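You operate a simulated robot arm through the tools that you are given. There is no shell and no other tool. Be economical: measure what you need, move in short steps, check, and stop when the job is done.

The job below is to be done with a simulated two-armed robot. You get a single attempt, and the scene is never put back.

Task
Test the tube in the tester and sort it by the lamp.
Fine: Hold the tester while you draw the tube out. Green lamp: green tube tray; red lamp: blue scrap tray. Stand the tester on the grey mat. Set down upright: tube tester.

Only the result counts: the job must be done as asked and must still hold three seconds after the hand-in. Knocking over, shifting, dropping, spilling or breaking anything else fails it.

Robot
Two 7-joint arms with two-finger parallel grippers on one trunk, on a base that drives. Base frame: it is fixed to the floor where the robot stands at the start and does not move with it; the origin is under the middle of the robot, x ahead of it, y to its left, z up; the surface under the hand at the start is at about z = 850. Units: mm, rad, N and s.
The left shoulder is at the start at [70, 133, 1226], the right one opposite. With the tool pointing down near the work surface each hand reaches from about 100 to 640 mm from the robot's upright axis, wherever it stands, measured 20 degrees to its own side. Places, roughly: blue scrap tray [800, -400, 900]; green tube tray [600, -400, 900]; grey mat [500, -400, 900]; yellow collar tube (3x3x10 cm) [500, 0, 1000]. Payload 1.57 kg a hand.
The TCP of each hand is the grasp point between the finger pads, 30 mm short of the fingertips. In the tool frame z runs along the fingers and y along their closing line. Largest opening 80 mm; finger width 17, thickness 12; the body of the gripper, 40 by 82 mm, starts 80 mm behind the TCP.
Orientation is told as [roll, pitch, yaw] about the base's x, y, z axes, in that order, counted from this pose: with the fingers straight down and closing along the base's y, the tool's x points along the base's -x, its y along +y and its z along -z.

Tools
- The arms move only by the tool apply_moves. It takes "left_plan", "right_plan" or both (then of equal length, played together; a hand with none holds still); each is a list of rows, each a list of 7 numbers: the shift along the base's x, y, z in mm, then the turn, a rotation vector about the base's x, y, z in rad, then the finger opening in mm, from 0 to 80. In form: [[x, y, z, rx, ry, rz, jaw], ...]. A call has 1 to 10 rows; each row is the pose to reach, as a shift and turn from the pose commanded when the call began. Each row takes 0.2 s and may step no farther than 50 mm and 0.15 rad from the row before; otherwise, or with a gripper value out of range, the whole call is refused. Where a pose cannot be reached the arm comes as near as it can. A force on the tool above 50 N (or 10 N above the force at the start of the call, whichever is more), or a blocked arm, ends the call early, and 0.2 s more pass. Each finger travels about 153 mm/s and halts on what it meets, pressing with about 39 N; the grip force reading is that of the motor and also rises with nothing between the fingers. The clock runs only during rows and for 0.2 s after the last one: add rows that repeat a pose to give the fingers time. It gives the time, the measured TCP pose, the force on the tool (base axes), the opening and the grip force at its end, in the units of the frame above (readings bear some noise), with the torque about the TCP (base axes, N m) and any sound that the robot's microphone picked up, and new pictures: "show" is both (left out), scene, wrist or none (wrist: the cameras of the hands that moved).
- Cameras (640 x 400 px; columns grow to the right, rows downward): "scene" is now at [131.3, -30.2, 1447.6]; the picture's right is [-0.35, -0.94, 0.00], its down [-0.59, 0.22, -0.77] and it looks along [0.73, -0.27, -0.63] (base axes); focal length 280 px, centre (320, 200). "left" rides on the left gripper at [72, 7, -122] in its tool frame; the picture's right is [-0.09, 1.00, 0.00], its down [-0.84, -0.08, -0.54] and it looks along [-0.54, -0.05, 0.84] (tool axes); focal length 238 px, centre (320, 200). "right" rides on the right gripper at [72, -7, -122] in its tool frame; the picture's right is [0.09, 1.00, 0.00], its down [-0.84, 0.08, -0.54] and it looks along [-0.54, 0.05, 0.84] (tool axes); focal length 238 px, centre (320, 200). There is no depth. A picture from a camera that has moved, and an enlarged one, comes with that camera's place and axes in the base frame and with its lens.
- slide_trunk(by): slides the trunk up (or, below 0, down) by that many mm; the arms and the scene camera ride with it, the base frame stays. It gives what a move gives, with no picture.
- roll_base(legs): drives the robot by 1 to 6 legs, each [ahead, left, turn to the left] in mm, mm and rad, along the robot's own axes; the way and the turn of a leg run together, so that a leg with both is an arc; at most 1500 mm and 3.142 rad a leg. The arms and the cameras ride along, it lands a little off, and it stops where it bumps. It gives what a move gives, and a new picture of the scene camera.
- head_to(pan, tilt): turns the head with the scene camera to pan (to the left, within 1.501 rad either way) and tilt (down, from -0.506 to 1.204), counted from straight ahead of the robot. It gives what a move gives, and a new picture of the scene camera.
- enlarge(camera, box): a new picture of the part [left, top, right, bottom] of that camera's present view, enlarged. No time passes.
- finish_job(): hands the job in; it is judged then, once.

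Work in short steps. Places have to be worked out from the pictures, the camera data and where the tool is seen: move nearer, look again, correct. Check each grasp and each placing, and mend what went wrong. You have 120 turns and 260 pictures in all, those below and enlarged ones among them. Open the grippers and draw the arms clear of the work before you hand the job in, unless the task says otherwise; then end with one line.

The tools are called after ">>>" by a JSON object that holds its "fn" and its "kwargs". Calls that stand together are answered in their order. apply_moves: Moves the arms, as the interface text tells. Its arguments: {"type":"object","properties":{"left_plan":{"type":"array","items":{"type":"array","items":{"type":"number"}}},"right_plan":{"type":"array","items":{"type":"array","items":{"type":"number"}}},"show":{"type":"string","enum":["both","scene","wrist","none"]}},"required":[]} The other tools are called the same way: slide_trunk (by) slides the trunk up or down; roll_base (legs) drives the base; head_to (pan, tilt) turns the head that bears the scene camera; enlarge (camera, box) takes an enlarged picture of a part of a camera's view; finish_job () hands the job in.

At the start:

```text
t: 0.0
left_position: [526.4, 115.3, 1194.3]
left_tcp_rot: [0.0, 0.0, 0.0]
left_force: [0.1, -0.1, -0.1]
left_torque: [-0.03, 0.02, 0.0]
left_opening: 80.0
left_gripper_force: 0.0
right_position: [407.1, -373.8, 1272.9]
right_tcp_rot: [0.001, -0.002, 0.0]
right_force: [-0.4, 0.4, -0.1]
right_torque: [0.01, -0.02, 0.0]
right_opening: 80.2
right_gripper_force: 0.1
trunk travel left (down, up): [-800.0, 140.0]
robot x, y, heading: [1.2, -2.4, 0.001]
head pan, tilt: [-0.354, 0.688]
```

scene: 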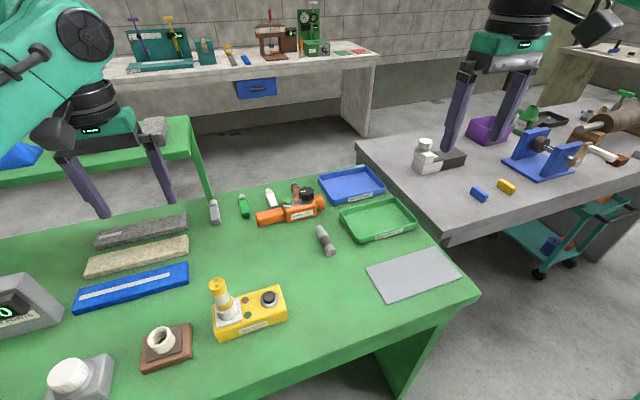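
right: 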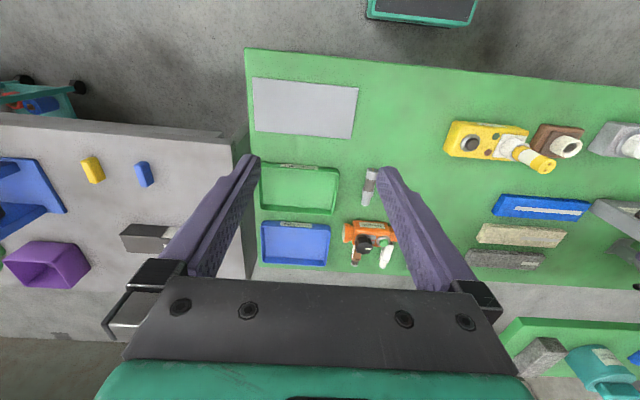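
left: 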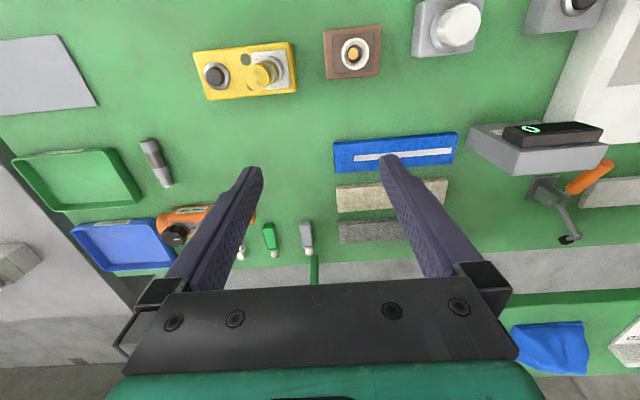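

I start by looking closely at the tester and the mat.

>>> {"fn": "enlarge", "kwargs": {"camera": "scene", "box": [180, 250, 320, 350]}}

>>> {"fn": "enlarge", "kwargs": {"camera": "left", "box": [160, 20, 400, 170]}}

>>> {"fn": "enlarge", "kwargs": {"camera": "scene", "box": [240, 150, 480, 310]}}

```text
4.00 times, centred on (250, 300) of scene
camera zoom: at [131.3, -30.2, 1447.6], right [-0.35, -0.94, 0.0], down [-0.59, 0.22, -0.77], along [0.73, -0.27, -0.63], focal length 1121 px, centre (600, -200)
```

zoom: 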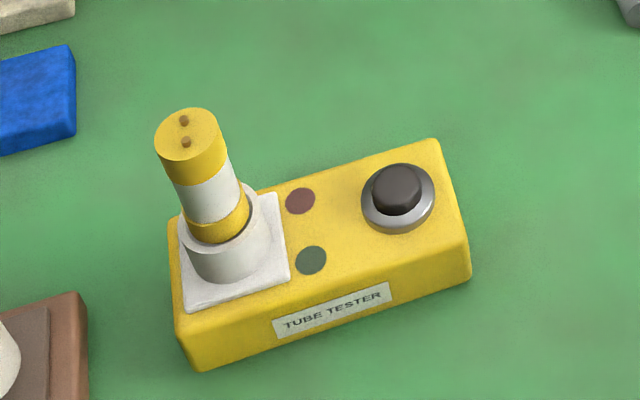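

```text
2.67 times, centred on (280, 95) of left
camera zoom: at [455.8, 121.2, 1316.7], right [0.09, 1.0, 0.0], down [0.84, -0.08, 0.54], along [0.54, -0.05, -0.84], focal length 636 px, centre (427, 480)
```

zoom: 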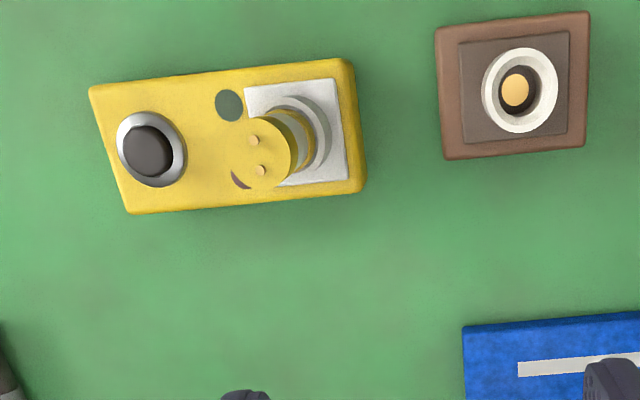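

```text
2.50 times, centred on (360, 230) of scene
camera zoom: at [131.3, -30.2, 1447.6], right [-0.35, -0.94, 0.0], down [-0.59, 0.22, -0.77], along [0.73, -0.27, -0.63], focal length 700 px, centre (220, 125)
```

zoom: 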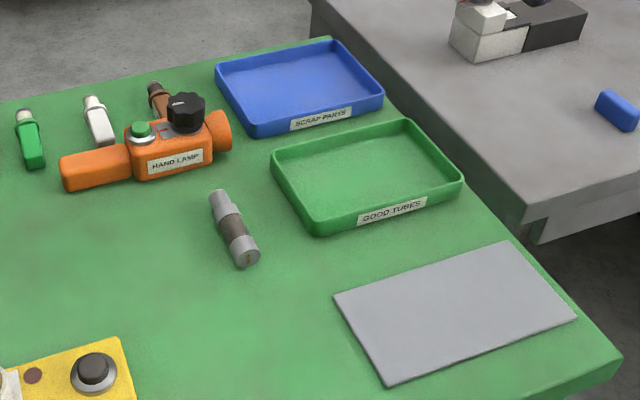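

The tube is seated in the tester. From two views I put the tube at about (484, 44) with its top at z≈1004, and the black button at about (482, -44) with its top at z≈907. I bring the closed right hand above the button.

>>> {"fn": "apply_moves", "kwargs": {"right_plan": [[7, 33, -29, 0, 0, 0, 0], [15, 66, -58, 0, 0, 0, 0], [22, 99, -87, 0, 0, 0, 0], [30, 132, -116, 0, 0, 0, 0], [37, 165, -145, 0, 0, 0, 0], [45, 198, -174, 0, 0, 0, 0], [52, 231, -203, 0, 0, 0, 0], [60, 264, -232, 0, 0, 0, 0], [67, 297, -261, 0, 0, 0, 0], [75, 330, -290, 0, 0, 0, 0]]}}

```text
t: 2.2
left_position: [526.0, 114.8, 1195.1]
left_tcp_rot: [0.0, 0.0, 0.0]
left_force: [-0.9, -0.1, -0.7]
left_torque: [0.0, 0.0, -0.01]
left_opening: 80.0
left_gripper_force: 0.0
right_position: [449.3, -88.3, 1003.0]
right_tcp_rot: [0.001, -0.004, -0.001]
right_force: [-0.3, -0.4, -0.2]
right_torque: [0.02, -0.01, 0.01]
right_opening: 0.1
right_gripper_force: 21.3
right hand out of reach, approached as far as the arm can: row 9, 10
trunk travel left (down, up): [-800.0, 140.0]
robot x, y, heading: [1.8, -3.2, -0.002]
head pan, tilt: [-0.354, 0.688]
camera scene: at [129.8, -30.2, 1447.7], right [-0.35, -0.94, 0.0], down [-0.59, 0.22, -0.77], along [0.73, -0.27, -0.63], focal length 280 px, centre (320, 200)
camera right: at [374.7, -94.2, 1124.7], right [-0.09, 1.0, 0.0], down [0.84, 0.08, 0.54], along [0.54, 0.05, -0.84], focal length 238 px, centre (320, 200)
```

scene: 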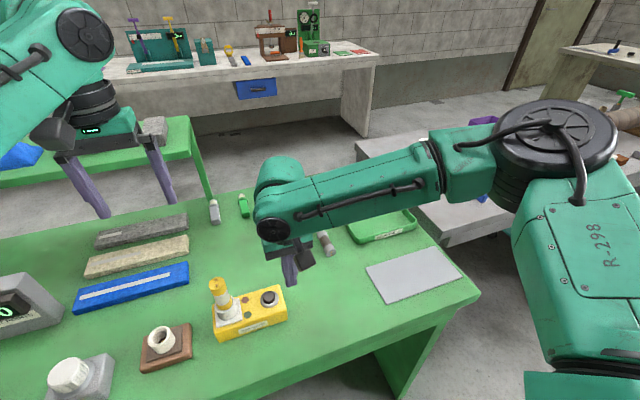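
right: 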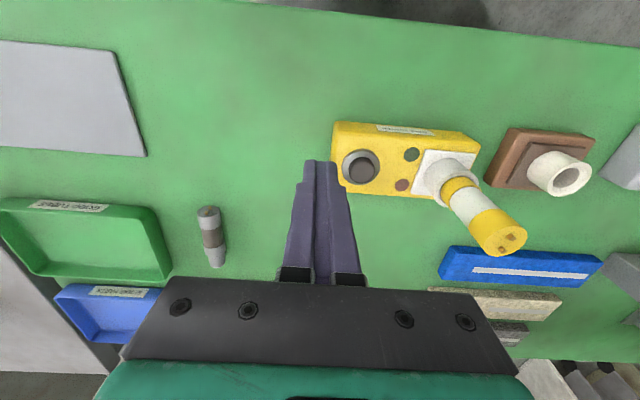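

The right arm stops about 35 mm short of the button. I raise it a little and lower the trunk to see if that frees reach.

>>> {"fn": "apply_moves", "kwargs": {"right_plan": [[0, -40, 30, 0, 0, 0, 0], [0, -60, 75, 0, 0, 0, 0], [0, -60, 120, 0, 0, 0, 0]], "show": "none"}}

>>> {"fn": "slide_trunk", "kwargs": {"by": -120}}

```text
t: 3.0
left_position: [526.6, 116.1, 1193.8]
left_tcp_rot: [-0.002, 0.0, 0.0]
left_force: [-0.2, -0.2, 0.4]
left_torque: [-0.04, 0.0, 0.01]
left_opening: 80.1
left_gripper_force: 0.1
right_position: [450.4, -148.4, 1122.5]
right_tcp_rot: [0.0, 0.001, 0.001]
right_force: [0.3, 0.4, 0.0]
right_torque: [-0.04, -0.01, 0.01]
right_opening: 0.2
right_gripper_force: 21.2
trunk travel left (down, up): [-800.0, 140.0]
robot x, y, heading: [-4.1, -3.3, 0.003]
head pan, tilt: [-0.354, 0.688]
```

```text
t: 4.5
left_position: [526.6, 115.1, 1075.0]
left_tcp_rot: [0.0, -0.001, -0.001]
left_force: [-0.3, -0.6, -0.1]
left_torque: [0.0, 0.0, 0.01]
left_opening: 80.1
left_gripper_force: 0.0
right_position: [449.2, -148.9, 1003.9]
right_tcp_rot: [0.001, 0.001, -0.001]
right_force: [0.2, -0.6, -0.6]
right_torque: [0.0, 0.01, 0.01]
right_opening: 0.0
right_gripper_force: 21.0
trunk travel left (down, up): [-680.0, 260.0]
robot x, y, heading: [1.6, 1.2, -0.002]
head pan, tilt: [-0.354, 0.688]
```

The trunk is 120 mm lower. I try the spot over the button again.

>>> {"fn": "apply_moves", "kwargs": {"right_plan": [[11, 35, 0, 0, 0, 0, 0], [22, 70, 0, 0, 0, 0, 0], [33, 104, -10, 0, 0, 0, 0], [33, 104, -30, 0, 0, 0, 0]]}}

```text
t: 5.5
left_position: [527.0, 115.2, 1073.9]
left_tcp_rot: [0.0, 0.002, 0.0]
left_force: [0.4, -0.5, 0.3]
left_torque: [0.0, 0.0, 0.04]
left_opening: 79.9
left_gripper_force: 0.1
right_position: [459.2, -77.7, 973.2]
right_tcp_rot: [0.001, 0.0, -0.001]
right_force: [0.6, -0.5, 0.2]
right_torque: [0.0, -0.01, -0.01]
right_opening: 0.0
right_gripper_force: 22.0
right hand out of reach, approached as far as the arm can: row 2, 3, 4
trunk travel left (down, up): [-680.0, 260.0]
robot x, y, heading: [2.7, -0.3, -0.002]
head pan, tilt: [-0.354, 0.688]
camera scene: at [132.1, -29.8, 1327.5], right [-0.35, -0.94, 0.0], down [-0.6, 0.22, -0.77], along [0.72, -0.27, -0.63], focal length 280 px, centre (320, 200)
camera right: at [385.7, -82.7, 1094.8], right [-0.09, 1.0, 0.0], down [0.84, 0.08, 0.54], along [0.54, 0.05, -0.84], focal length 238 px, centre (320, 200)
```

scene: 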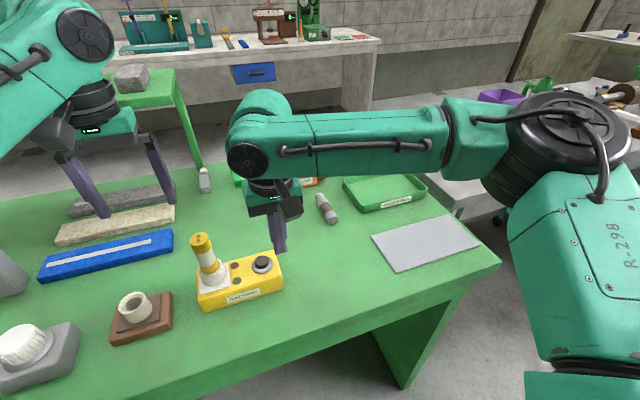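
right: 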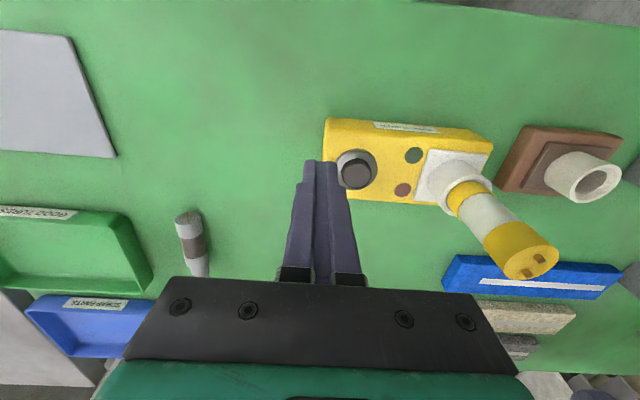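

The forearm points left here, so turning the hand +90° about z should suit the wrist better, and I need that yaw for gripping the tester anyway. I turn in place.

>>> {"fn": "apply_moves", "kwargs": {"right_plan": [[0, 0, 0, 0, 0, 0.15, 0], [0, 0, 0, 0, 0, 0.3, 0], [0, 0, 0, 0, 0, 0.45, 0], [0, 0, 0, 0, 0, 0.6, 0], [0, 0, 0, 0, 0, 0.75, 0], [0, 0, 0, 0, 0, 0.9, 0], [0, 0, 0, 0, 0, 1.05, 0], [0, 0, 0, 0, 0, 1.2, 0], [0, 0, 0, 0, 0, 1.35, 0], [0, 0, 0, 0, 0, 1.5, 0]], "show": "none"}}

>>> {"fn": "apply_moves", "kwargs": {"right_plan": [[11, 11, 0, 0, 0, 0.07, 0], [22, 33, 0, 0, 0, 0.07, 0]]}}

```text
t: 7.7
left_position: [527.0, 115.7, 1074.4]
left_tcp_rot: [0.0, 0.0, 0.0]
left_force: [0.6, -0.3, 0.0]
left_torque: [0.03, 0.02, -0.01]
left_opening: 79.8
left_gripper_force: 0.0
right_position: [458.1, -76.8, 974.4]
right_tcp_rot: [-0.001, 0.001, 1.501]
right_force: [0.1, -0.7, 0.3]
right_torque: [0.02, -0.02, -0.02]
right_opening: 0.0
right_gripper_force: 20.7
trunk travel left (down, up): [-680.0, 260.0]
robot x, y, heading: [-1.3, -0.8, -0.003]
head pan, tilt: [-0.354, 0.688]
```

```text
t: 8.3
left_position: [527.1, 115.6, 1074.9]
left_tcp_rot: [0.0, 0.0, 0.002]
left_force: [0.0, 0.7, 0.0]
left_torque: [0.0, 0.02, 0.0]
left_opening: 80.2
left_gripper_force: 0.1
right_position: [458.4, -77.1, 975.1]
right_tcp_rot: [0.001, -0.001, 1.571]
right_force: [-0.4, 0.2, -0.8]
right_torque: [-0.01, -0.02, -0.01]
right_opening: 0.4
right_gripper_force: 20.9
right hand out of reach, approached as far as the arm can: row 1, 2
trunk travel left (down, up): [-680.0, 260.0]
robot x, y, heading: [-1.5, 0.5, -0.001]
head pan, tilt: [-0.354, 0.688]
camera scene: at [131.2, -30.1, 1327.6], right [-0.35, -0.94, 0.0], down [-0.59, 0.22, -0.77], along [0.73, -0.27, -0.63], focal length 280 px, centre (320, 200)
camera right: at [463.6, -148.4, 1095.8], right [-1.0, -0.09, 0.0], down [-0.08, 0.84, 0.54], along [-0.05, 0.54, -0.84], focal length 238 px, centre (320, 200)
```

scene: 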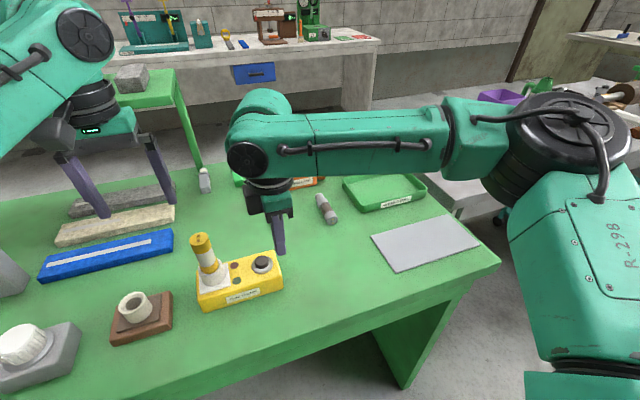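
right: 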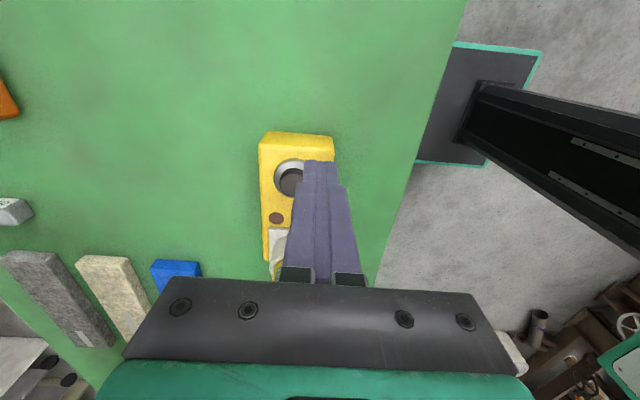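

The wall is on wrist position, not on wrist roll. Tilting the fingers (hand leaning out to the right) shifts the wrist outward, so I tilt by 0.45 rad about x and go above the button.

>>> {"fn": "apply_moves", "kwargs": {"right_plan": [[0, 0, 0, 0.15, 0, 0, 0], [0, 0, 0, 0.3, 0, 0, 0], [0, 0, 0, 0.45, 0, 0, 0], [11, 15, -10, 0.45, 0, 0, 0], [23, 29, -17, 0.45, 0, 0, 0], [23, 29, -17, 0.45, 0, 0, 0]]}}

```text
t: 9.7
left_position: [525.4, 114.0, 1075.4]
left_tcp_rot: [0.001, 0.0, -0.001]
left_force: [0.6, -0.2, 0.2]
left_torque: [0.0, -0.04, -0.01]
left_opening: 79.8
left_gripper_force: 0.0
right_position: [482.2, -49.6, 957.8]
right_tcp_rot: [0.0, -0.45, 1.568]
right_force: [0.1, 0.3, 0.3]
right_torque: [0.02, -0.04, -0.02]
right_opening: 0.0
right_gripper_force: 21.4
trunk travel left (down, up): [-680.0, 260.0]
robot x, y, heading: [1.3, 1.7, -0.001]
head pan, tilt: [-0.354, 0.688]
camera scene: at [130.7, -31.0, 1327.6], right [-0.35, -0.94, 0.0], down [-0.59, 0.22, -0.77], along [0.73, -0.27, -0.63], focal length 280 px, centre (320, 200)
camera right: at [486.6, -166.7, 1035.3], right [-1.0, -0.08, -0.04], down [-0.08, 0.52, 0.85], along [-0.05, 0.85, -0.52], focal length 238 px, centre (320, 200)
```

scene: 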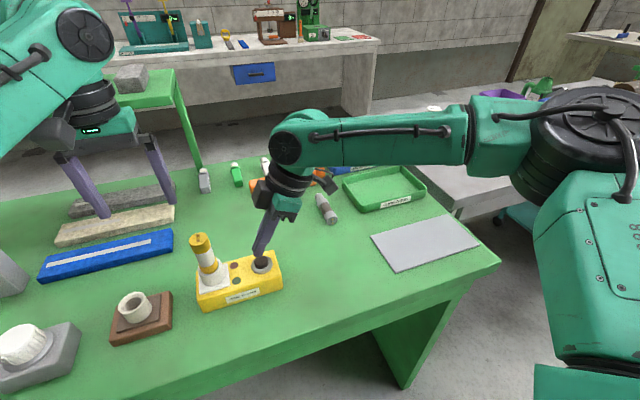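
right: 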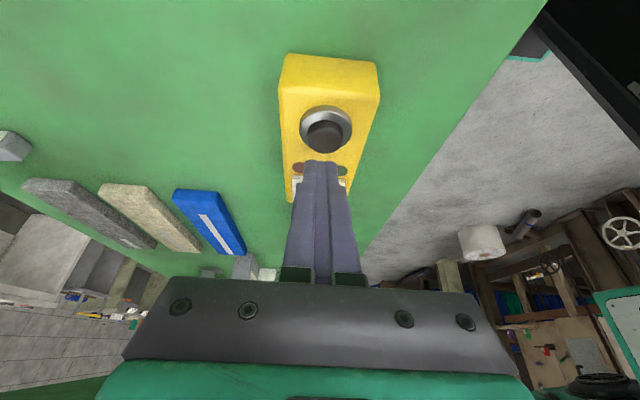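

Reached. The fingertip hangs about 20 mm above the button. I press down in small steps and watch the lamps in the scene view.

>>> {"fn": "apply_moves", "kwargs": {"right_plan": [[-2, -2, -8, 0, 0, 0, 0], [-2, -2, -14, 0, 0, 0, 0], [-2, -2, -18, 0, 0, 0, 0], [-2, -2, -21, 0, 0, 0, 0]], "show": "none"}}

>>> {"fn": "enlarge", "kwargs": {"camera": "scene", "box": [180, 220, 320, 320]}}

```text
t: 10.7
left_position: [526.7, 115.9, 1074.9]
left_tcp_rot: [-0.001, 0.0, -0.001]
left_force: [0.3, -0.4, -0.2]
left_torque: [0.0, -0.03, 0.02]
left_opening: 80.4
left_gripper_force: 0.0
right_position: [480.4, -51.3, 936.3]
right_tcp_rot: [-0.001, -0.45, 1.568]
right_force: [1.0, 0.3, 4.1]
right_torque: [0.05, -0.03, -0.02]
right_opening: 0.0
right_gripper_force: 21.0
trunk travel left (down, up): [-680.0, 260.0]
robot x, y, heading: [-0.2, 2.6, 0.002]
head pan, tilt: [-0.354, 0.688]
heard: click
```

```text
4.00 times, centred on (250, 270) of scene
camera zoom: at [131.1, -29.9, 1327.7], right [-0.35, -0.94, 0.0], down [-0.59, 0.22, -0.77], along [0.73, -0.27, -0.63], focal length 1121 px, centre (600, -80)
```

zoom: 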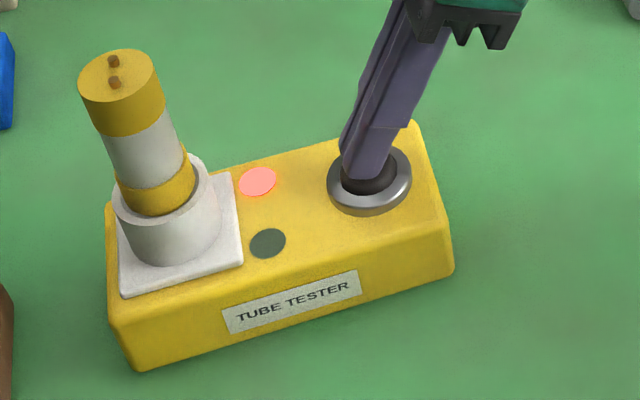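

A click, and the red lamp is lit. I hold the button a moment longer to see that the verdict is steady.

>>> {"fn": "apply_moves", "kwargs": {"right_plan": [[0, 0, -1, 0, 0, 0, 0], [0, 0, -1, 0, 0, 0, 0], [0, 0, -1, 0, 0, 0, 0], [0, 0, -1, 0, 0, 0, 0], [0, 0, -1, 0, 0, 0, 0], [0, 0, -1, 0, 0, 0, 0]], "show": "none"}}

>>> {"fn": "enlarge", "kwargs": {"camera": "scene", "box": [180, 220, 320, 320]}}

```text
t: 12.1
left_position: [525.6, 116.2, 1074.8]
left_tcp_rot: [-0.001, 0.0, -0.001]
left_force: [-0.6, -0.5, -0.7]
left_torque: [0.02, -0.01, -0.02]
left_opening: 80.1
left_gripper_force: 0.0
right_position: [480.5, -50.8, 934.9]
right_tcp_rot: [0.001, -0.45, 1.57]
right_force: [1.8, 0.2, 4.7]
right_torque: [0.07, -0.03, 0.0]
right_opening: 0.0
right_gripper_force: 20.9
trunk travel left (down, up): [-680.0, 260.0]
robot x, y, heading: [0.7, 0.3, 0.001]
head pan, tilt: [-0.354, 0.688]
```

```text
4.00 times, centred on (250, 270) of scene
camera zoom: at [131.1, -30.1, 1327.6], right [-0.35, -0.94, 0.0], down [-0.59, 0.22, -0.77], along [0.73, -0.27, -0.63], focal length 1121 px, centre (600, -80)
```

zoom: 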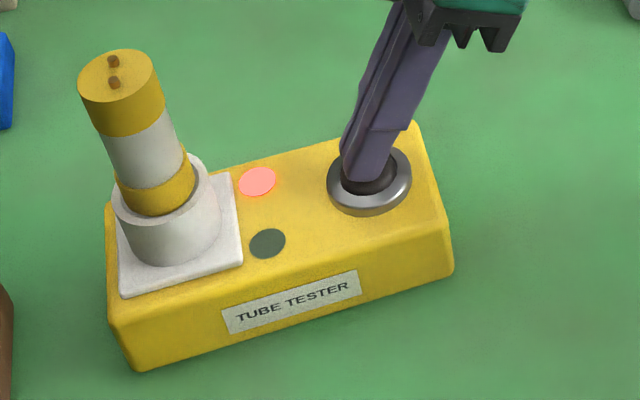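

Red is steady, so this tube goes to the blue scrap tray. The tester spans about x 452–517 and y -71..72, with its top at z≈890. I lift off, open the fingers and lower them to straddle it across x at y≈-46.

>>> {"fn": "apply_moves", "kwargs": {"right_plan": [[1, 0, 15, 0, 0, 0, 0], [3, 2, 15, 0, 0, 0, 80], [4, 4, 15, 0, 0, 0, 80], [4, 5, 15, 0, 0, 0, 80], [4, 5, -10, 0, 0, 0, 80], [4, 5, -25, 0, 0, 0, 80]]}}

```text
t: 13.5
left_position: [527.0, 115.7, 1074.4]
left_tcp_rot: [0.001, 0.001, 0.0]
left_force: [0.4, -0.4, -0.5]
left_torque: [0.02, 0.02, 0.01]
left_opening: 79.8
left_gripper_force: 0.0
right_position: [484.3, -46.7, 910.4]
right_tcp_rot: [0.001, -0.449, 1.57]
right_force: [0.1, 0.1, -0.1]
right_torque: [0.0, -0.04, 0.03]
right_opening: 80.1
right_gripper_force: 0.1
trunk travel left (down, up): [-680.0, 260.0]
robot x, y, heading: [-2.8, 0.4, -0.003]
head pan, tilt: [-0.354, 0.688]
camera scene: at [131.5, -30.2, 1327.6], right [-0.35, -0.94, 0.0], down [-0.59, 0.22, -0.77], along [0.73, -0.27, -0.63], focal length 280 px, centre (320, 200)
camera right: at [488.7, -163.1, 988.4], right [-1.0, -0.08, -0.04], down [-0.08, 0.52, 0.85], along [-0.05, 0.85, -0.52], focal length 238 px, centre (320, 200)
```

scene: 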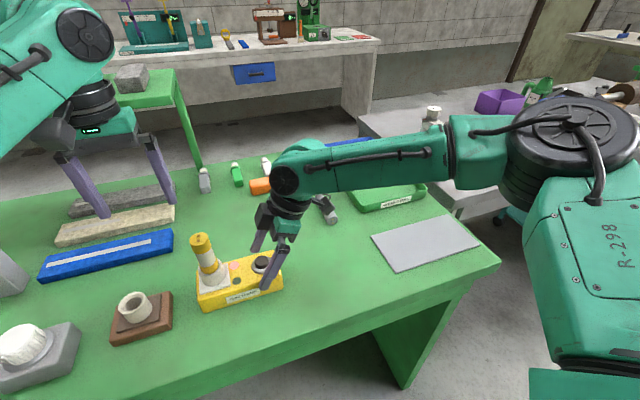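
right: 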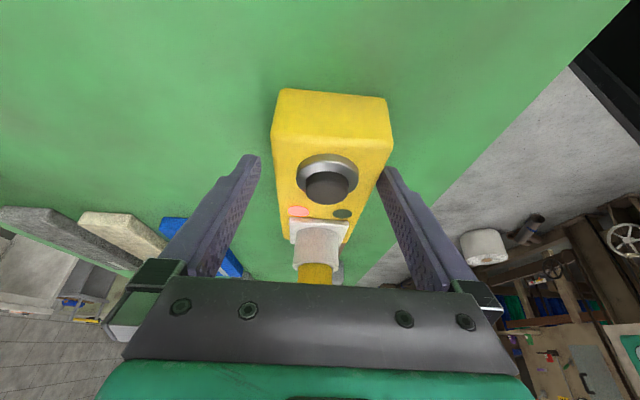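

The fingers straddle the box, with the tester a few mm toward -x. I shift by -3, go down and close.

>>> {"fn": "apply_moves", "kwargs": {"right_plan": [[-3, 0, 0, 0, 0, 0, 80], [-3, 0, -12, 0, 0, 0, 80], [-3, 0, -20, 0, 0, 0, 80], [-3, 0, -20, 0, 0, 0, 70], [-3, 0, -20, 0, 0, 0, 60], [-3, 0, -20, 0, 0, 0, 50], [-3, 0, -20, 0, 0, 0, 50]]}}

```text
t: 15.1
left_position: [525.6, 115.3, 1074.3]
left_tcp_rot: [0.0, 0.001, 0.0]
left_force: [1.1, 0.1, -0.4]
left_torque: [0.02, 0.02, 0.0]
left_opening: 80.0
left_gripper_force: 0.1
right_position: [480.8, -46.2, 889.6]
right_tcp_rot: [0.0, -0.449, 1.57]
right_force: [0.6, 0.4, 1.0]
right_torque: [0.04, -0.06, -0.01]
right_opening: 69.6
right_gripper_force: 39.1
trunk travel left (down, up): [-680.0, 260.0]
robot x, y, heading: [-1.5, 1.4, -0.005]
head pan, tilt: [-0.354, 0.688]
camera scene: at [131.4, -30.2, 1327.6], right [-0.35, -0.94, 0.0], down [-0.59, 0.22, -0.77], along [0.73, -0.27, -0.63], focal length 280 px, centre (320, 200)
camera right: at [485.6, -163.0, 968.4], right [-1.0, -0.08, -0.04], down [-0.08, 0.52, 0.85], along [-0.05, 0.85, -0.52], focal length 238 px, centre (320, 200)
```

scene: 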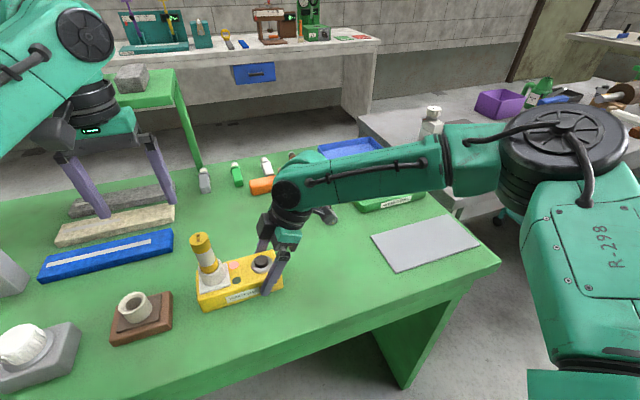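
right: 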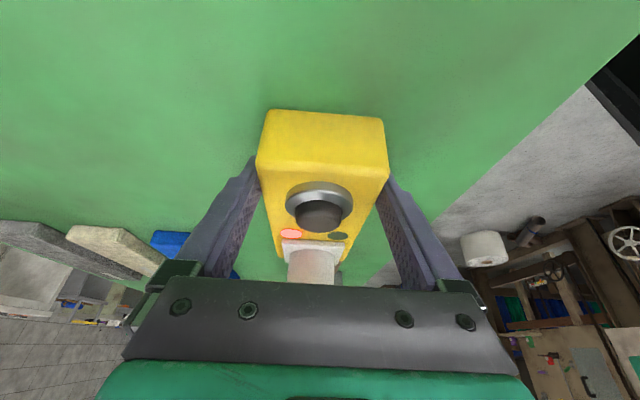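

The tester is gripped (69.6 mm, 39 N). Now I turn the left hand to yaw -90° and tilt it as a mirror image, so that its fingers close along x on the tube.

>>> {"fn": "apply_moves", "kwargs": {"left_plan": [[0, 0, 0, 0, 0, -0.15, 70], [0, 0, 0, 0, 0, -0.3, 70], [0, 0, 0, 0, 0, -0.45, 70], [0, 0, 0, 0, 0, -0.6, 70], [0, 0, 0, 0, 0, -0.75, 70], [0, 0, 0, 0, 0, -0.9, 70], [0, 0, 0, 0, 0, -1.05, 70], [0, 0, 0, 0, 0, -1.2, 70], [0, 0, 0, 0, 0, -1.35, 70], [0, 0, 0, 0, 0, -1.5, 70]], "show": "none"}}

>>> {"fn": "apply_moves", "kwargs": {"left_plan": [[-11, 0, 0, 0, 0, -0.07, 70], [-22, 0, 0, -0.15, 0, -0.07, 70], [-33, -10, 0, -0.3, 0, -0.07, 70], [-44, -20, 0, -0.45, 0, -0.07, 70], [-44, -30, 0, -0.45, 0, -0.07, 70]]}}

```text
t: 17.3
left_position: [527.4, 115.8, 1075.3]
left_tcp_rot: [0.001, 0.001, -1.503]
left_force: [-0.4, 0.4, -1.0]
left_torque: [-0.03, 0.01, 0.01]
left_opening: 70.0
left_gripper_force: 0.0
right_position: [481.0, -45.8, 891.4]
right_tcp_rot: [0.001, -0.45, 1.568]
right_force: [0.4, 0.0, 0.0]
right_torque: [0.01, 0.09, 0.06]
right_opening: 69.5
right_gripper_force: 39.5
trunk travel left (down, up): [-680.0, 260.0]
robot x, y, heading: [-2.2, 1.4, 0.002]
head pan, tilt: [-0.354, 0.688]
```

```text
t: 18.5
left_position: [484.1, 84.8, 1074.7]
left_tcp_rot: [-0.017, -0.451, -1.567]
left_force: [-0.7, 0.1, 1.5]
left_torque: [0.02, 0.02, -0.01]
left_opening: 70.0
left_gripper_force: 0.1
right_position: [480.6, -45.8, 891.6]
right_tcp_rot: [0.002, -0.451, 1.57]
right_force: [0.0, -0.4, -0.1]
right_torque: [-0.16, 0.11, 0.01]
right_opening: 69.8
right_gripper_force: 38.9
trunk travel left (down, up): [-680.0, 260.0]
robot x, y, heading: [-1.3, -0.4, -0.005]
head pan, tilt: [-0.354, 0.688]
camera scene: at [131.4, -30.8, 1327.6], right [-0.35, -0.94, 0.0], down [-0.59, 0.22, -0.77], along [0.73, -0.27, -0.63], focal length 280 px, centre (320, 200)
camera left: at [492.2, 202.1, 1153.7], right [1.0, -0.09, 0.02], down [-0.07, -0.52, 0.85], along [-0.06, -0.85, -0.52], focal length 238 px, centre (320, 200)
```

scene: 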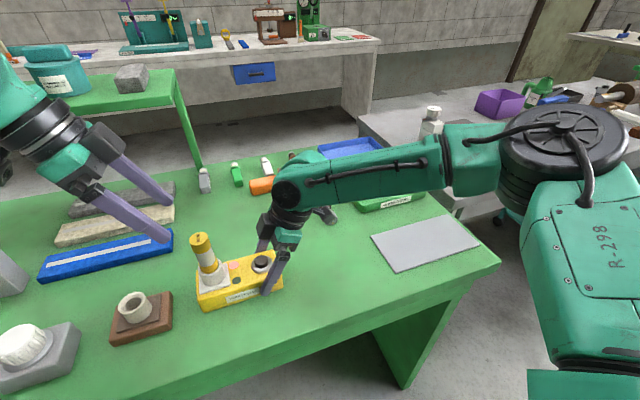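
left: 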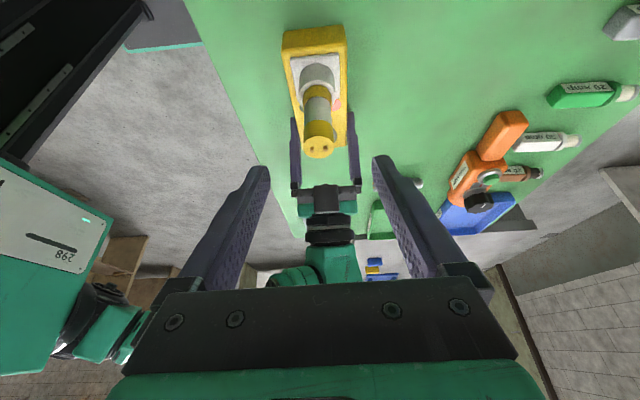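

From the left camera the tube axis is at about (483, 45), matching. I lower the left hand around the tube with the TCP at z≈977.

>>> {"fn": "apply_moves", "kwargs": {"left_plan": [[-1, -14, -33, 0.01, 0, 0, 66], [-1, -28, -66, 0.01, 0, 0, 62], [-1, -40, -90, 0.01, 0, 0, 60], [-1, -40, -98, 0.01, 0, 0, 60]]}}

```text
t: 19.5
left_position: [482.5, 44.3, 976.2]
left_tcp_rot: [-0.015, -0.44, -1.569]
left_force: [-0.8, 0.5, 0.5]
left_torque: [-0.02, 0.0, 0.0]
left_opening: 60.1
left_gripper_force: 0.1
right_position: [482.9, -46.5, 891.4]
right_tcp_rot: [0.001, -0.451, 1.568]
right_force: [-0.1, 0.4, 0.4]
right_torque: [0.06, 0.09, 0.07]
right_opening: 69.6
right_gripper_force: 39.2
trunk travel left (down, up): [-680.0, 260.0]
robot x, y, heading: [-1.5, -4.2, 0.001]
head pan, tilt: [-0.354, 0.688]
camera scene: at [131.2, -30.2, 1327.6], right [-0.35, -0.94, 0.0], down [-0.59, 0.22, -0.77], along [0.73, -0.27, -0.63], focal length 280 px, centre (320, 200)
camera left: at [491.0, 161.3, 1056.0], right [1.0, -0.09, 0.02], down [-0.07, -0.53, 0.85], along [-0.06, -0.85, -0.53], focal length 238 px, centre (320, 200)
```

scene: 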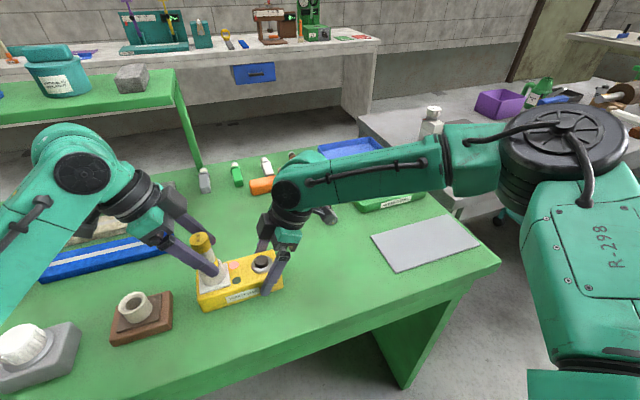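
left: 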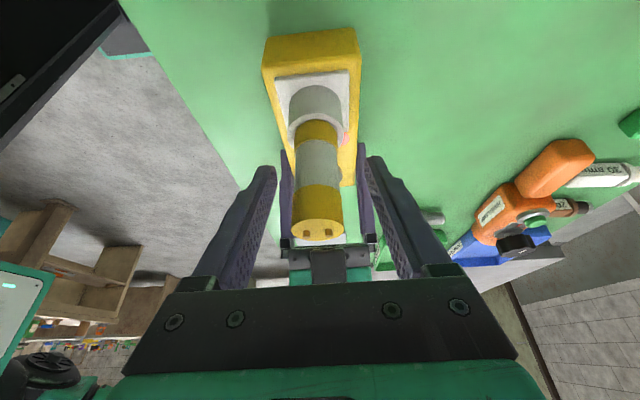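

The tube is centred between the left fingers. I close.

>>> {"fn": "apply_moves", "kwargs": {"left_plan": [[0, 0, 0, 0, 0, 0, 45], [0, 0, 0, 0, 0, 0, 35], [0, 0, 0, 0, 0, 0, 20], [0, 0, 0, 0, 0, 0, 15], [0, 0, 0, 0, 0, 0, 15]]}}

```text
t: 20.7
left_position: [481.9, 45.4, 977.2]
left_tcp_rot: [-0.018, -0.441, -1.567]
left_force: [-7.0, -0.8, 1.9]
left_torque: [-0.08, -0.43, -0.06]
left_opening: 25.9
left_gripper_force: 37.6
right_position: [480.6, -47.0, 890.4]
right_tcp_rot: [0.0, -0.45, 1.567]
right_force: [7.1, -1.1, -0.4]
right_torque: [-0.08, 0.93, -0.63]
right_opening: 69.5
right_gripper_force: 38.4
trunk travel left (down, up): [-680.0, 260.0]
robot x, y, heading: [-3.0, 2.8, -0.0]
head pan, tilt: [-0.354, 0.688]
camera scene: at [131.5, -30.3, 1327.6], right [-0.35, -0.94, 0.0], down [-0.59, 0.22, -0.77], along [0.73, -0.27, -0.63], focal length 280 px, centre (320, 200)
camera left: at [491.2, 161.3, 1056.1], right [1.0, -0.09, 0.02], down [-0.07, -0.53, 0.85], along [-0.06, -0.85, -0.53], focal length 238 px, centre (320, 200)
```

scene: 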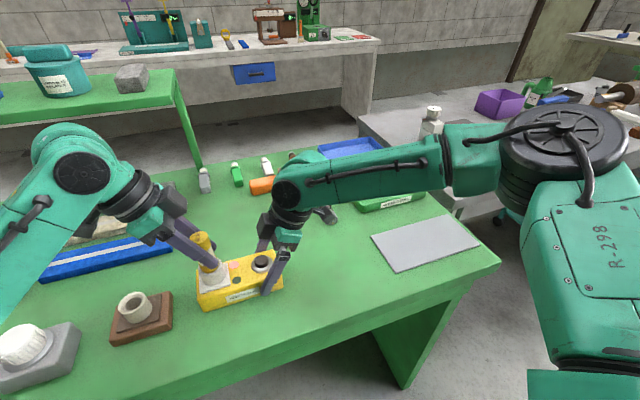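
left: 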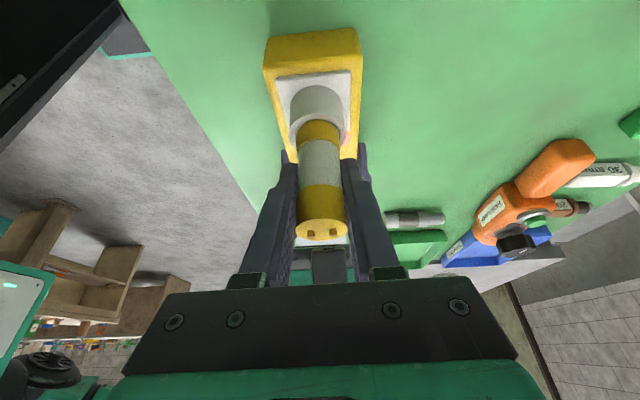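

The tube is gripped at 26 mm. There is a 7 N side load, so I shift -1 mm in x and draw up slowly.

>>> {"fn": "apply_moves", "kwargs": {"left_plan": [[-1, 0, 2, 0, 0, 0, 15], [-1, 0, 8, 0, 0, 0, 15], [-1, 0, 16, 0, 0, 0, 15], [-1, 0, 26, 0, 0, 0, 15], [-1, 0, 40, 0, 0, 0, 15], [-1, 0, 55, 0, 0, 0, 15]]}}

```text
t: 22.1
left_position: [480.4, 44.0, 1032.1]
left_tcp_rot: [-0.016, -0.438, -1.569]
left_force: [0.6, -0.5, -1.1]
left_torque: [0.0, -0.04, -0.03]
left_opening: 26.4
left_gripper_force: 37.1
right_position: [482.1, -45.9, 889.7]
right_tcp_rot: [0.0, -0.451, 1.568]
right_force: [0.1, -0.2, -0.5]
right_torque: [0.16, -0.05, 0.06]
right_opening: 69.6
right_gripper_force: 39.4
trunk travel left (down, up): [-680.0, 260.0]
robot x, y, heading: [0.3, -2.0, 0.002]
head pan, tilt: [-0.354, 0.688]
camera scene: at [131.1, -30.3, 1327.6], right [-0.35, -0.94, 0.0], down [-0.59, 0.22, -0.77], along [0.73, -0.27, -0.63], focal length 280 px, centre (320, 200)
camera left: at [489.9, 161.2, 1111.4], right [1.0, -0.09, 0.02], down [-0.07, -0.53, 0.85], along [-0.06, -0.85, -0.53], focal length 238 px, centre (320, 200)
```

scene: 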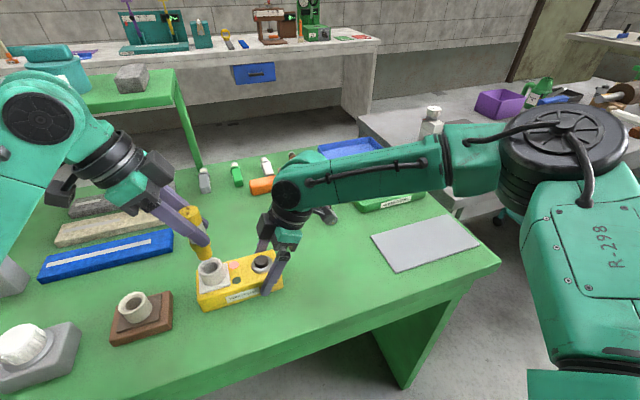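
left: 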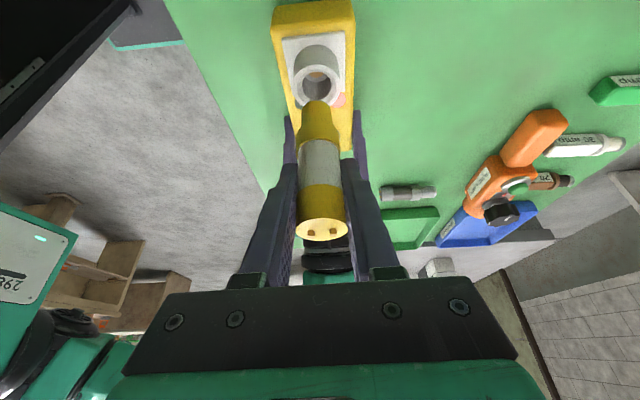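

The tube is out. I raise the left hand clear, then test-lift the tester with the right.

>>> {"fn": "apply_moves", "kwargs": {"left_plan": [[0, 0, 30, 0, 0, 0, 15], [0, 20, 60, 0, 0, 0, 15], [0, 40, 90, 0, 0, 0, 15], [0, 60, 90, 0, 0, 0, 15]], "show": "none"}}

>>> {"fn": "apply_moves", "kwargs": {"right_plan": [[0, 0, 5, 0, 0, 0, 50], [0, 0, 12, 0, 0, 0, 50], [0, 0, 20, 0, 0, 0, 50]]}}

```text
t: 23.1
left_position: [480.6, 105.1, 1119.7]
left_tcp_rot: [-0.018, -0.439, -1.567]
left_force: [-1.0, -0.5, -0.5]
left_torque: [-0.01, 0.03, 0.03]
left_opening: 25.9
left_gripper_force: 37.3
right_position: [480.4, -44.8, 891.3]
right_tcp_rot: [0.002, -0.452, 1.569]
right_force: [-0.7, 0.6, -0.4]
right_torque: [0.18, -0.04, 0.02]
right_opening: 69.7
right_gripper_force: 39.4
trunk travel left (down, up): [-680.0, 260.0]
robot x, y, heading: [0.2, 0.6, 0.004]
head pan, tilt: [-0.354, 0.688]
```

```text
t: 23.9
left_position: [482.2, 105.2, 1120.8]
left_tcp_rot: [-0.017, -0.44, -1.566]
left_force: [-0.1, -0.3, -0.9]
left_torque: [-0.04, -0.02, 0.03]
left_opening: 25.9
left_gripper_force: 37.0
right_position: [480.6, -44.6, 910.9]
right_tcp_rot: [0.0, -0.45, 1.568]
right_force: [0.4, -1.2, 0.9]
right_torque: [-0.2, 0.01, -0.02]
right_opening: 69.7
right_gripper_force: 11.3
trunk travel left (down, up): [-680.0, 260.0]
robot x, y, heading: [2.1, -1.6, -0.003]
head pan, tilt: [-0.354, 0.688]
camera scene: at [131.3, -30.2, 1327.6], right [-0.35, -0.94, 0.0], down [-0.59, 0.22, -0.77], along [0.73, -0.27, -0.63], focal length 280 px, centre (320, 200)
camera right: at [485.6, -163.2, 988.5], right [-1.0, -0.08, -0.04], down [-0.08, 0.52, 0.85], along [-0.05, 0.85, -0.52], focal length 238 px, centre (320, 200)
```

scene: 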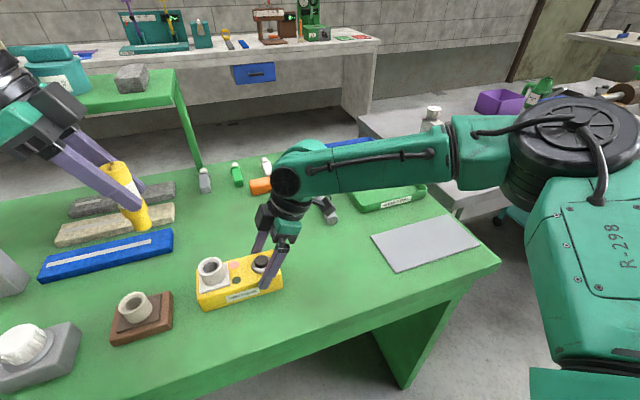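
right: 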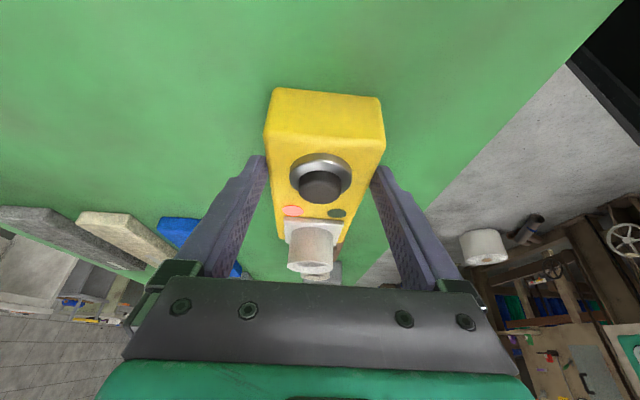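

The fingers slipped off: the tester stayed on the table (grip force fell to 11 N). I'll regrip at its centre with a vertical hand. I open, rise, straighten the tilt, and drive the base 150 mm to the left for reach.

>>> {"fn": "apply_moves", "kwargs": {"right_plan": [[0, 0, 0, 0, 0, 0, 80], [0, 0, 0, 0, 0, 0, 80], [0, 0, 40, 0, 0, 0, 80], [0, -20, 80, -0.15, 0, 0, 80], [0, -40, 100, -0.3, 0, 0, 80], [0, -60, 100, -0.45, 0, 0, 80]], "show": "none"}}

>>> {"fn": "roll_base", "kwargs": {"legs": [[0, 150, 0]]}}

```text
t: 25.3
left_position: [482.4, 105.9, 1121.1]
left_tcp_rot: [-0.016, -0.44, -1.568]
left_force: [0.3, -0.3, -0.6]
left_torque: [0.01, -0.03, 0.01]
left_opening: 25.8
left_gripper_force: 37.6
right_position: [482.2, -105.7, 1010.1]
right_tcp_rot: [0.002, 0.002, 1.569]
right_force: [0.5, 0.2, 0.4]
right_torque: [-0.02, -0.01, 0.01]
right_opening: 79.9
right_gripper_force: 0.0
trunk travel left (down, up): [-680.0, 260.0]
robot x, y, heading: [2.7, -1.2, 0.002]
head pan, tilt: [-0.354, 0.688]
```

```text
t: 26.7
left_position: [480.0, 252.4, 1121.2]
left_tcp_rot: [-0.016, -0.438, -1.569]
left_force: [0.2, 0.2, -0.5]
left_torque: [0.0, 0.01, 0.0]
left_opening: 26.1
left_gripper_force: 36.8
right_position: [482.0, 42.3, 1010.0]
right_tcp_rot: [-0.001, -0.003, 1.571]
right_force: [-0.4, 0.1, 0.6]
right_torque: [0.02, 0.03, -0.03]
right_opening: 79.9
right_gripper_force: 0.1
trunk travel left (down, up): [-680.0, 260.0]
robot x, y, heading: [0.3, 150.2, -0.006]
head pan, tilt: [-0.354, 0.688]
camera scene: at [131.3, 117.9, 1327.5], right [-0.35, -0.94, 0.0], down [-0.59, 0.22, -0.77], along [0.72, -0.27, -0.63], focal length 280 px, centre (320, 200)
```

scene: 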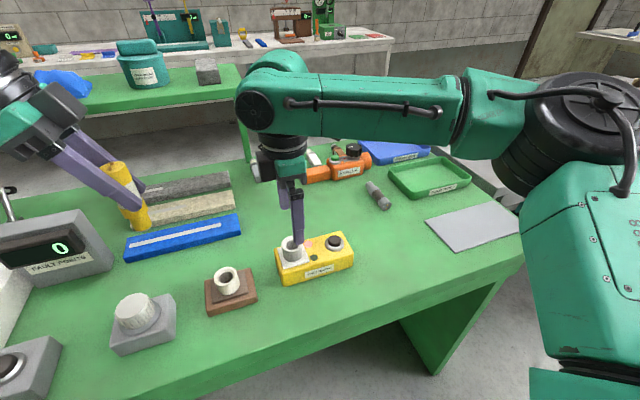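

Now I place the vertical right hand over the tester's centre and look.

>>> {"fn": "apply_moves", "kwargs": {"right_plan": [[0, -22, 0, 0, 0, 0, 80], [0, -40, -30, 0, 0, 0, 80], [0, -40, -70, 0, 0, 0, 80]]}}

```text
t: 27.5
left_position: [482.6, 254.7, 1119.9]
left_tcp_rot: [-0.018, -0.441, -1.568]
left_force: [0.2, -0.4, -0.7]
left_torque: [-0.01, -0.01, 0.0]
left_opening: 25.8
left_gripper_force: 36.9
right_position: [482.1, 4.1, 940.6]
right_tcp_rot: [0.001, 0.0, 1.57]
right_force: [0.3, 1.1, 0.8]
right_torque: [-0.02, -0.04, 0.0]
right_opening: 80.1
right_gripper_force: 0.0
trunk travel left (down, up): [-680.0, 260.0]
robot x, y, heading: [3.5, 147.7, -0.003]
head pan, tilt: [-0.354, 0.688]
camera scene: at [132.4, 120.6, 1327.5], right [-0.35, -0.94, 0.0], down [-0.6, 0.22, -0.77], along [0.72, -0.27, -0.63], focal length 280 px, centre (320, 200)
camera right: at [486.8, -67.1, 1062.0], right [-1.0, -0.09, 0.0], down [-0.07, 0.84, 0.54], along [-0.05, 0.54, -0.84], focal length 238 px, centre (320, 200)
```

scene: 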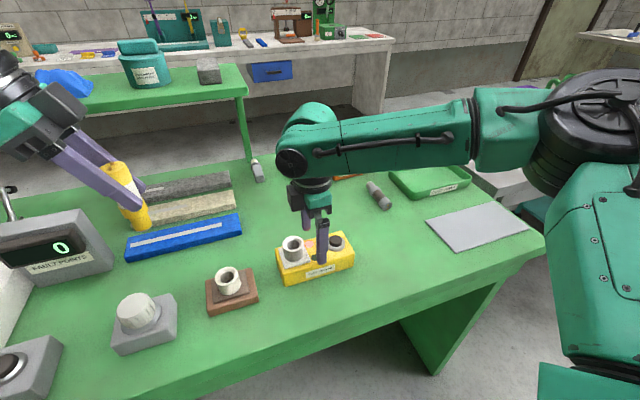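
right: 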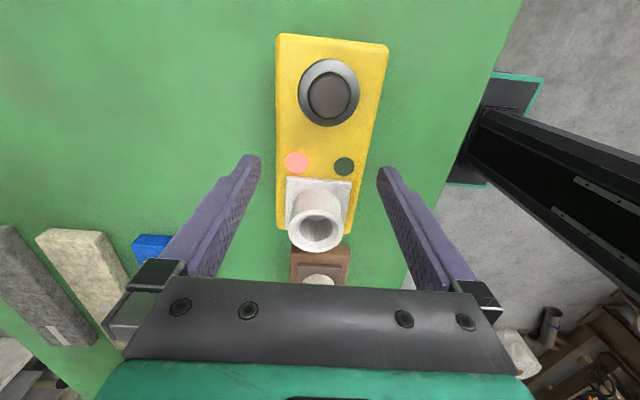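

The hand is aligned and centred on the tester. I go down to TCP z≈884 and close firmly.

>>> {"fn": "apply_moves", "kwargs": {"right_plan": [[0, -2, -30, 0, 0, 0, 80], [0, -2, -50, 0, 0, 0, 80], [0, -2, -57, 0, 0, 0, 80], [0, -2, -57, 0, 0, 0, 60], [0, -2, -57, 0, 0, 0, 40], [0, -2, -57, 0, 0, 0, 20], [0, -2, -57, 0, 0, 0, 20], [0, -2, -57, 0, 0, 0, 20]]}}

```text
t: 29.3
left_position: [481.4, 254.0, 1120.1]
left_tcp_rot: [-0.017, -0.44, -1.57]
left_force: [0.1, 0.6, -0.3]
left_torque: [-0.01, 0.0, 0.01]
left_opening: 26.1
left_gripper_force: 36.5
right_position: [481.2, 2.0, 884.2]
right_tcp_rot: [0.0, 0.0, 1.569]
right_force: [1.0, 0.3, 2.2]
right_torque: [-0.16, 0.09, 0.0]
right_opening: 69.6
right_gripper_force: 38.5
trunk travel left (down, up): [-680.0, 260.0]
robot x, y, heading: [3.2, 147.8, -0.003]
head pan, tilt: [-0.354, 0.688]
camera scene: at [131.3, 119.7, 1327.6], right [-0.35, -0.94, 0.0], down [-0.59, 0.22, -0.77], along [0.72, -0.27, -0.63], focal length 280 px, centre (320, 200)
camera right: at [485.9, -69.9, 1005.3], right [-1.0, -0.09, 0.0], down [-0.08, 0.84, 0.54], along [-0.05, 0.54, -0.84], focal length 238 px, centre (320, 200)
```

scene: 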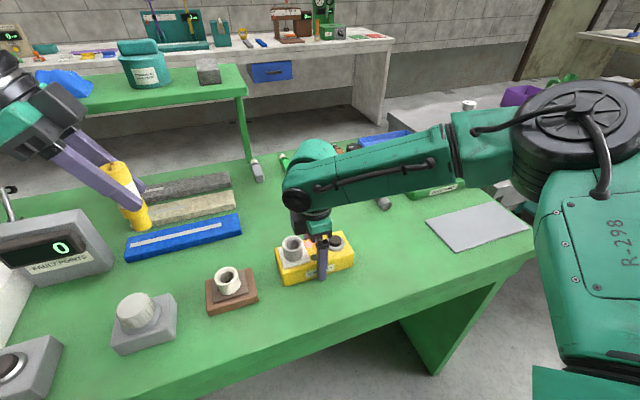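
right: 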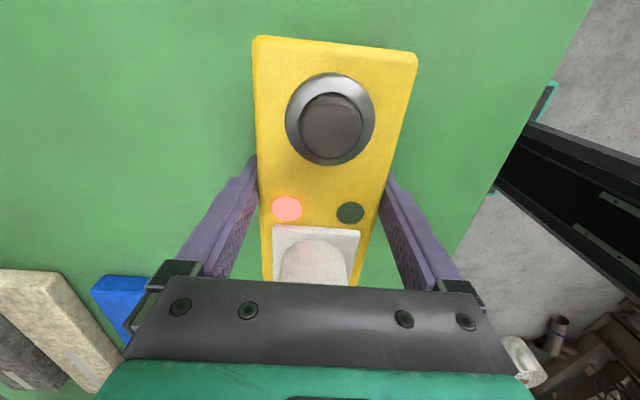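

I lift slowly while reading the force.

>>> {"fn": "apply_moves", "kwargs": {"right_plan": [[0, 0, 2, 0, 0, 0, 20], [0, 0, 5, 0, 0, 0, 20], [0, 0, 10, 0, 0, 0, 20], [0, 0, 15, 0, 0, 0, 20]]}}

```text
t: 30.3
left_position: [480.7, 254.7, 1120.9]
left_tcp_rot: [-0.017, -0.441, -1.57]
left_force: [0.5, -0.1, -1.4]
left_torque: [-0.01, 0.0, -0.01]
left_opening: 26.0
left_gripper_force: 37.0
right_position: [481.3, 0.9, 898.9]
right_tcp_rot: [0.0, 0.0, 1.569]
right_force: [0.5, -0.6, -1.3]
right_torque: [0.03, 0.01, 0.0]
right_opening: 69.7
right_gripper_force: 39.0
trunk travel left (down, up): [-680.0, 260.0]
robot x, y, heading: [1.1, 149.5, -0.0]
head pan, tilt: [-0.354, 0.688]
camera scene: at [131.6, 119.6, 1327.5], right [-0.35, -0.94, 0.0], down [-0.59, 0.22, -0.77], along [0.72, -0.27, -0.63], focal length 280 px, centre (320, 200)
camera right: at [485.9, -70.0, 1020.2], right [-1.0, -0.09, 0.0], down [-0.08, 0.84, 0.54], along [-0.05, 0.54, -0.84], focal length 238 px, centre (320, 200)
```

scene: 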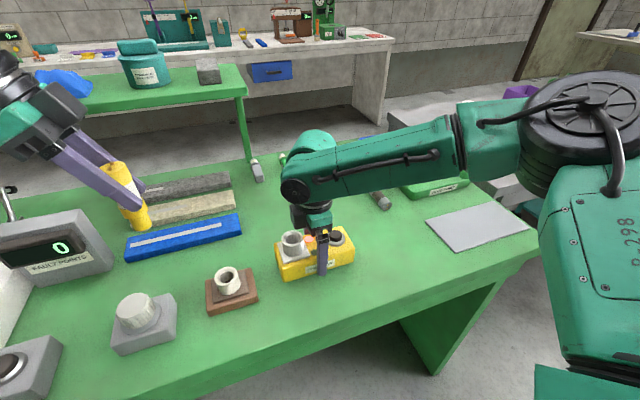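
right: 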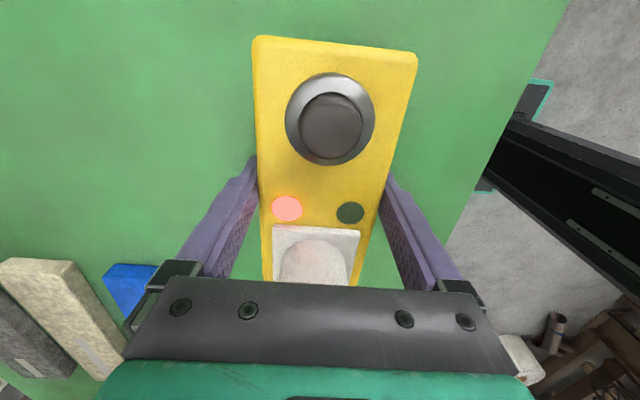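

The tester lifts cleanly. From the scene picture the mat spans about x 400–505, y -512..-305, so its centre is about (452, -408). I raise the tester 50 mm and drive 409 mm to the right.

>>> {"fn": "apply_moves", "kwargs": {"right_plan": [[0, 0, 25, 0, 0, 0, 20], [0, 0, 50, 0, 0, 0, 20]], "show": "none"}}

>>> {"fn": "roll_base", "kwargs": {"legs": [[0, -205, 0], [0, -204, 0]]}}

```text
t: 30.9
left_position: [481.4, 254.6, 1121.4]
left_tcp_rot: [-0.019, -0.44, -1.567]
left_force: [0.7, -0.1, -0.7]
left_torque: [0.02, 0.0, 0.02]
left_opening: 25.7
left_gripper_force: 36.7
right_position: [480.9, 1.6, 948.3]
right_tcp_rot: [0.001, 0.001, 1.569]
right_force: [-0.6, -0.7, -1.8]
right_torque: [0.02, 0.01, 0.0]
right_opening: 69.5
right_gripper_force: 39.4
trunk travel left (down, up): [-680.0, 260.0]
robot x, y, heading: [0.6, 148.9, -0.005]
head pan, tilt: [-0.354, 0.688]
```

```text
t: 33.7
left_position: [481.8, -155.1, 1120.6]
left_tcp_rot: [-0.017, -0.439, -1.567]
left_force: [-0.1, -0.2, 0.6]
left_torque: [-0.03, -0.02, -0.01]
left_opening: 25.5
left_gripper_force: 37.3
right_position: [480.4, -408.6, 947.8]
right_tcp_rot: [0.0, -0.001, 1.569]
right_force: [-0.4, 0.0, -1.7]
right_torque: [0.01, 0.02, 0.01]
right_opening: 69.6
right_gripper_force: 39.1
trunk travel left (down, up): [-680.0, 260.0]
robot x, y, heading: [-1.4, -261.1, -0.001]
head pan, tilt: [-0.354, 0.688]
camera scene: at [131.4, -290.2, 1327.5], right [-0.35, -0.94, 0.0], down [-0.59, 0.22, -0.77], along [0.72, -0.27, -0.63], focal length 280 px, centre (320, 200)
```

scene: 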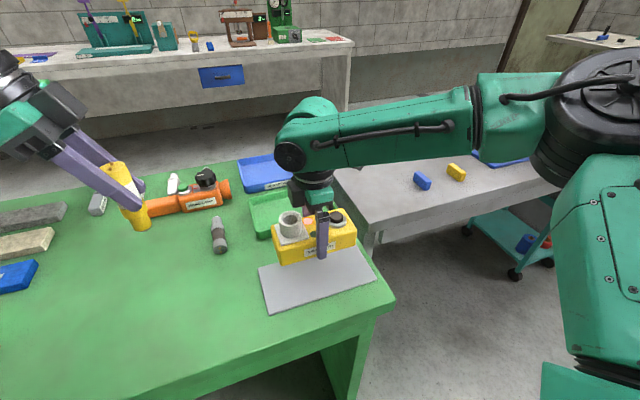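

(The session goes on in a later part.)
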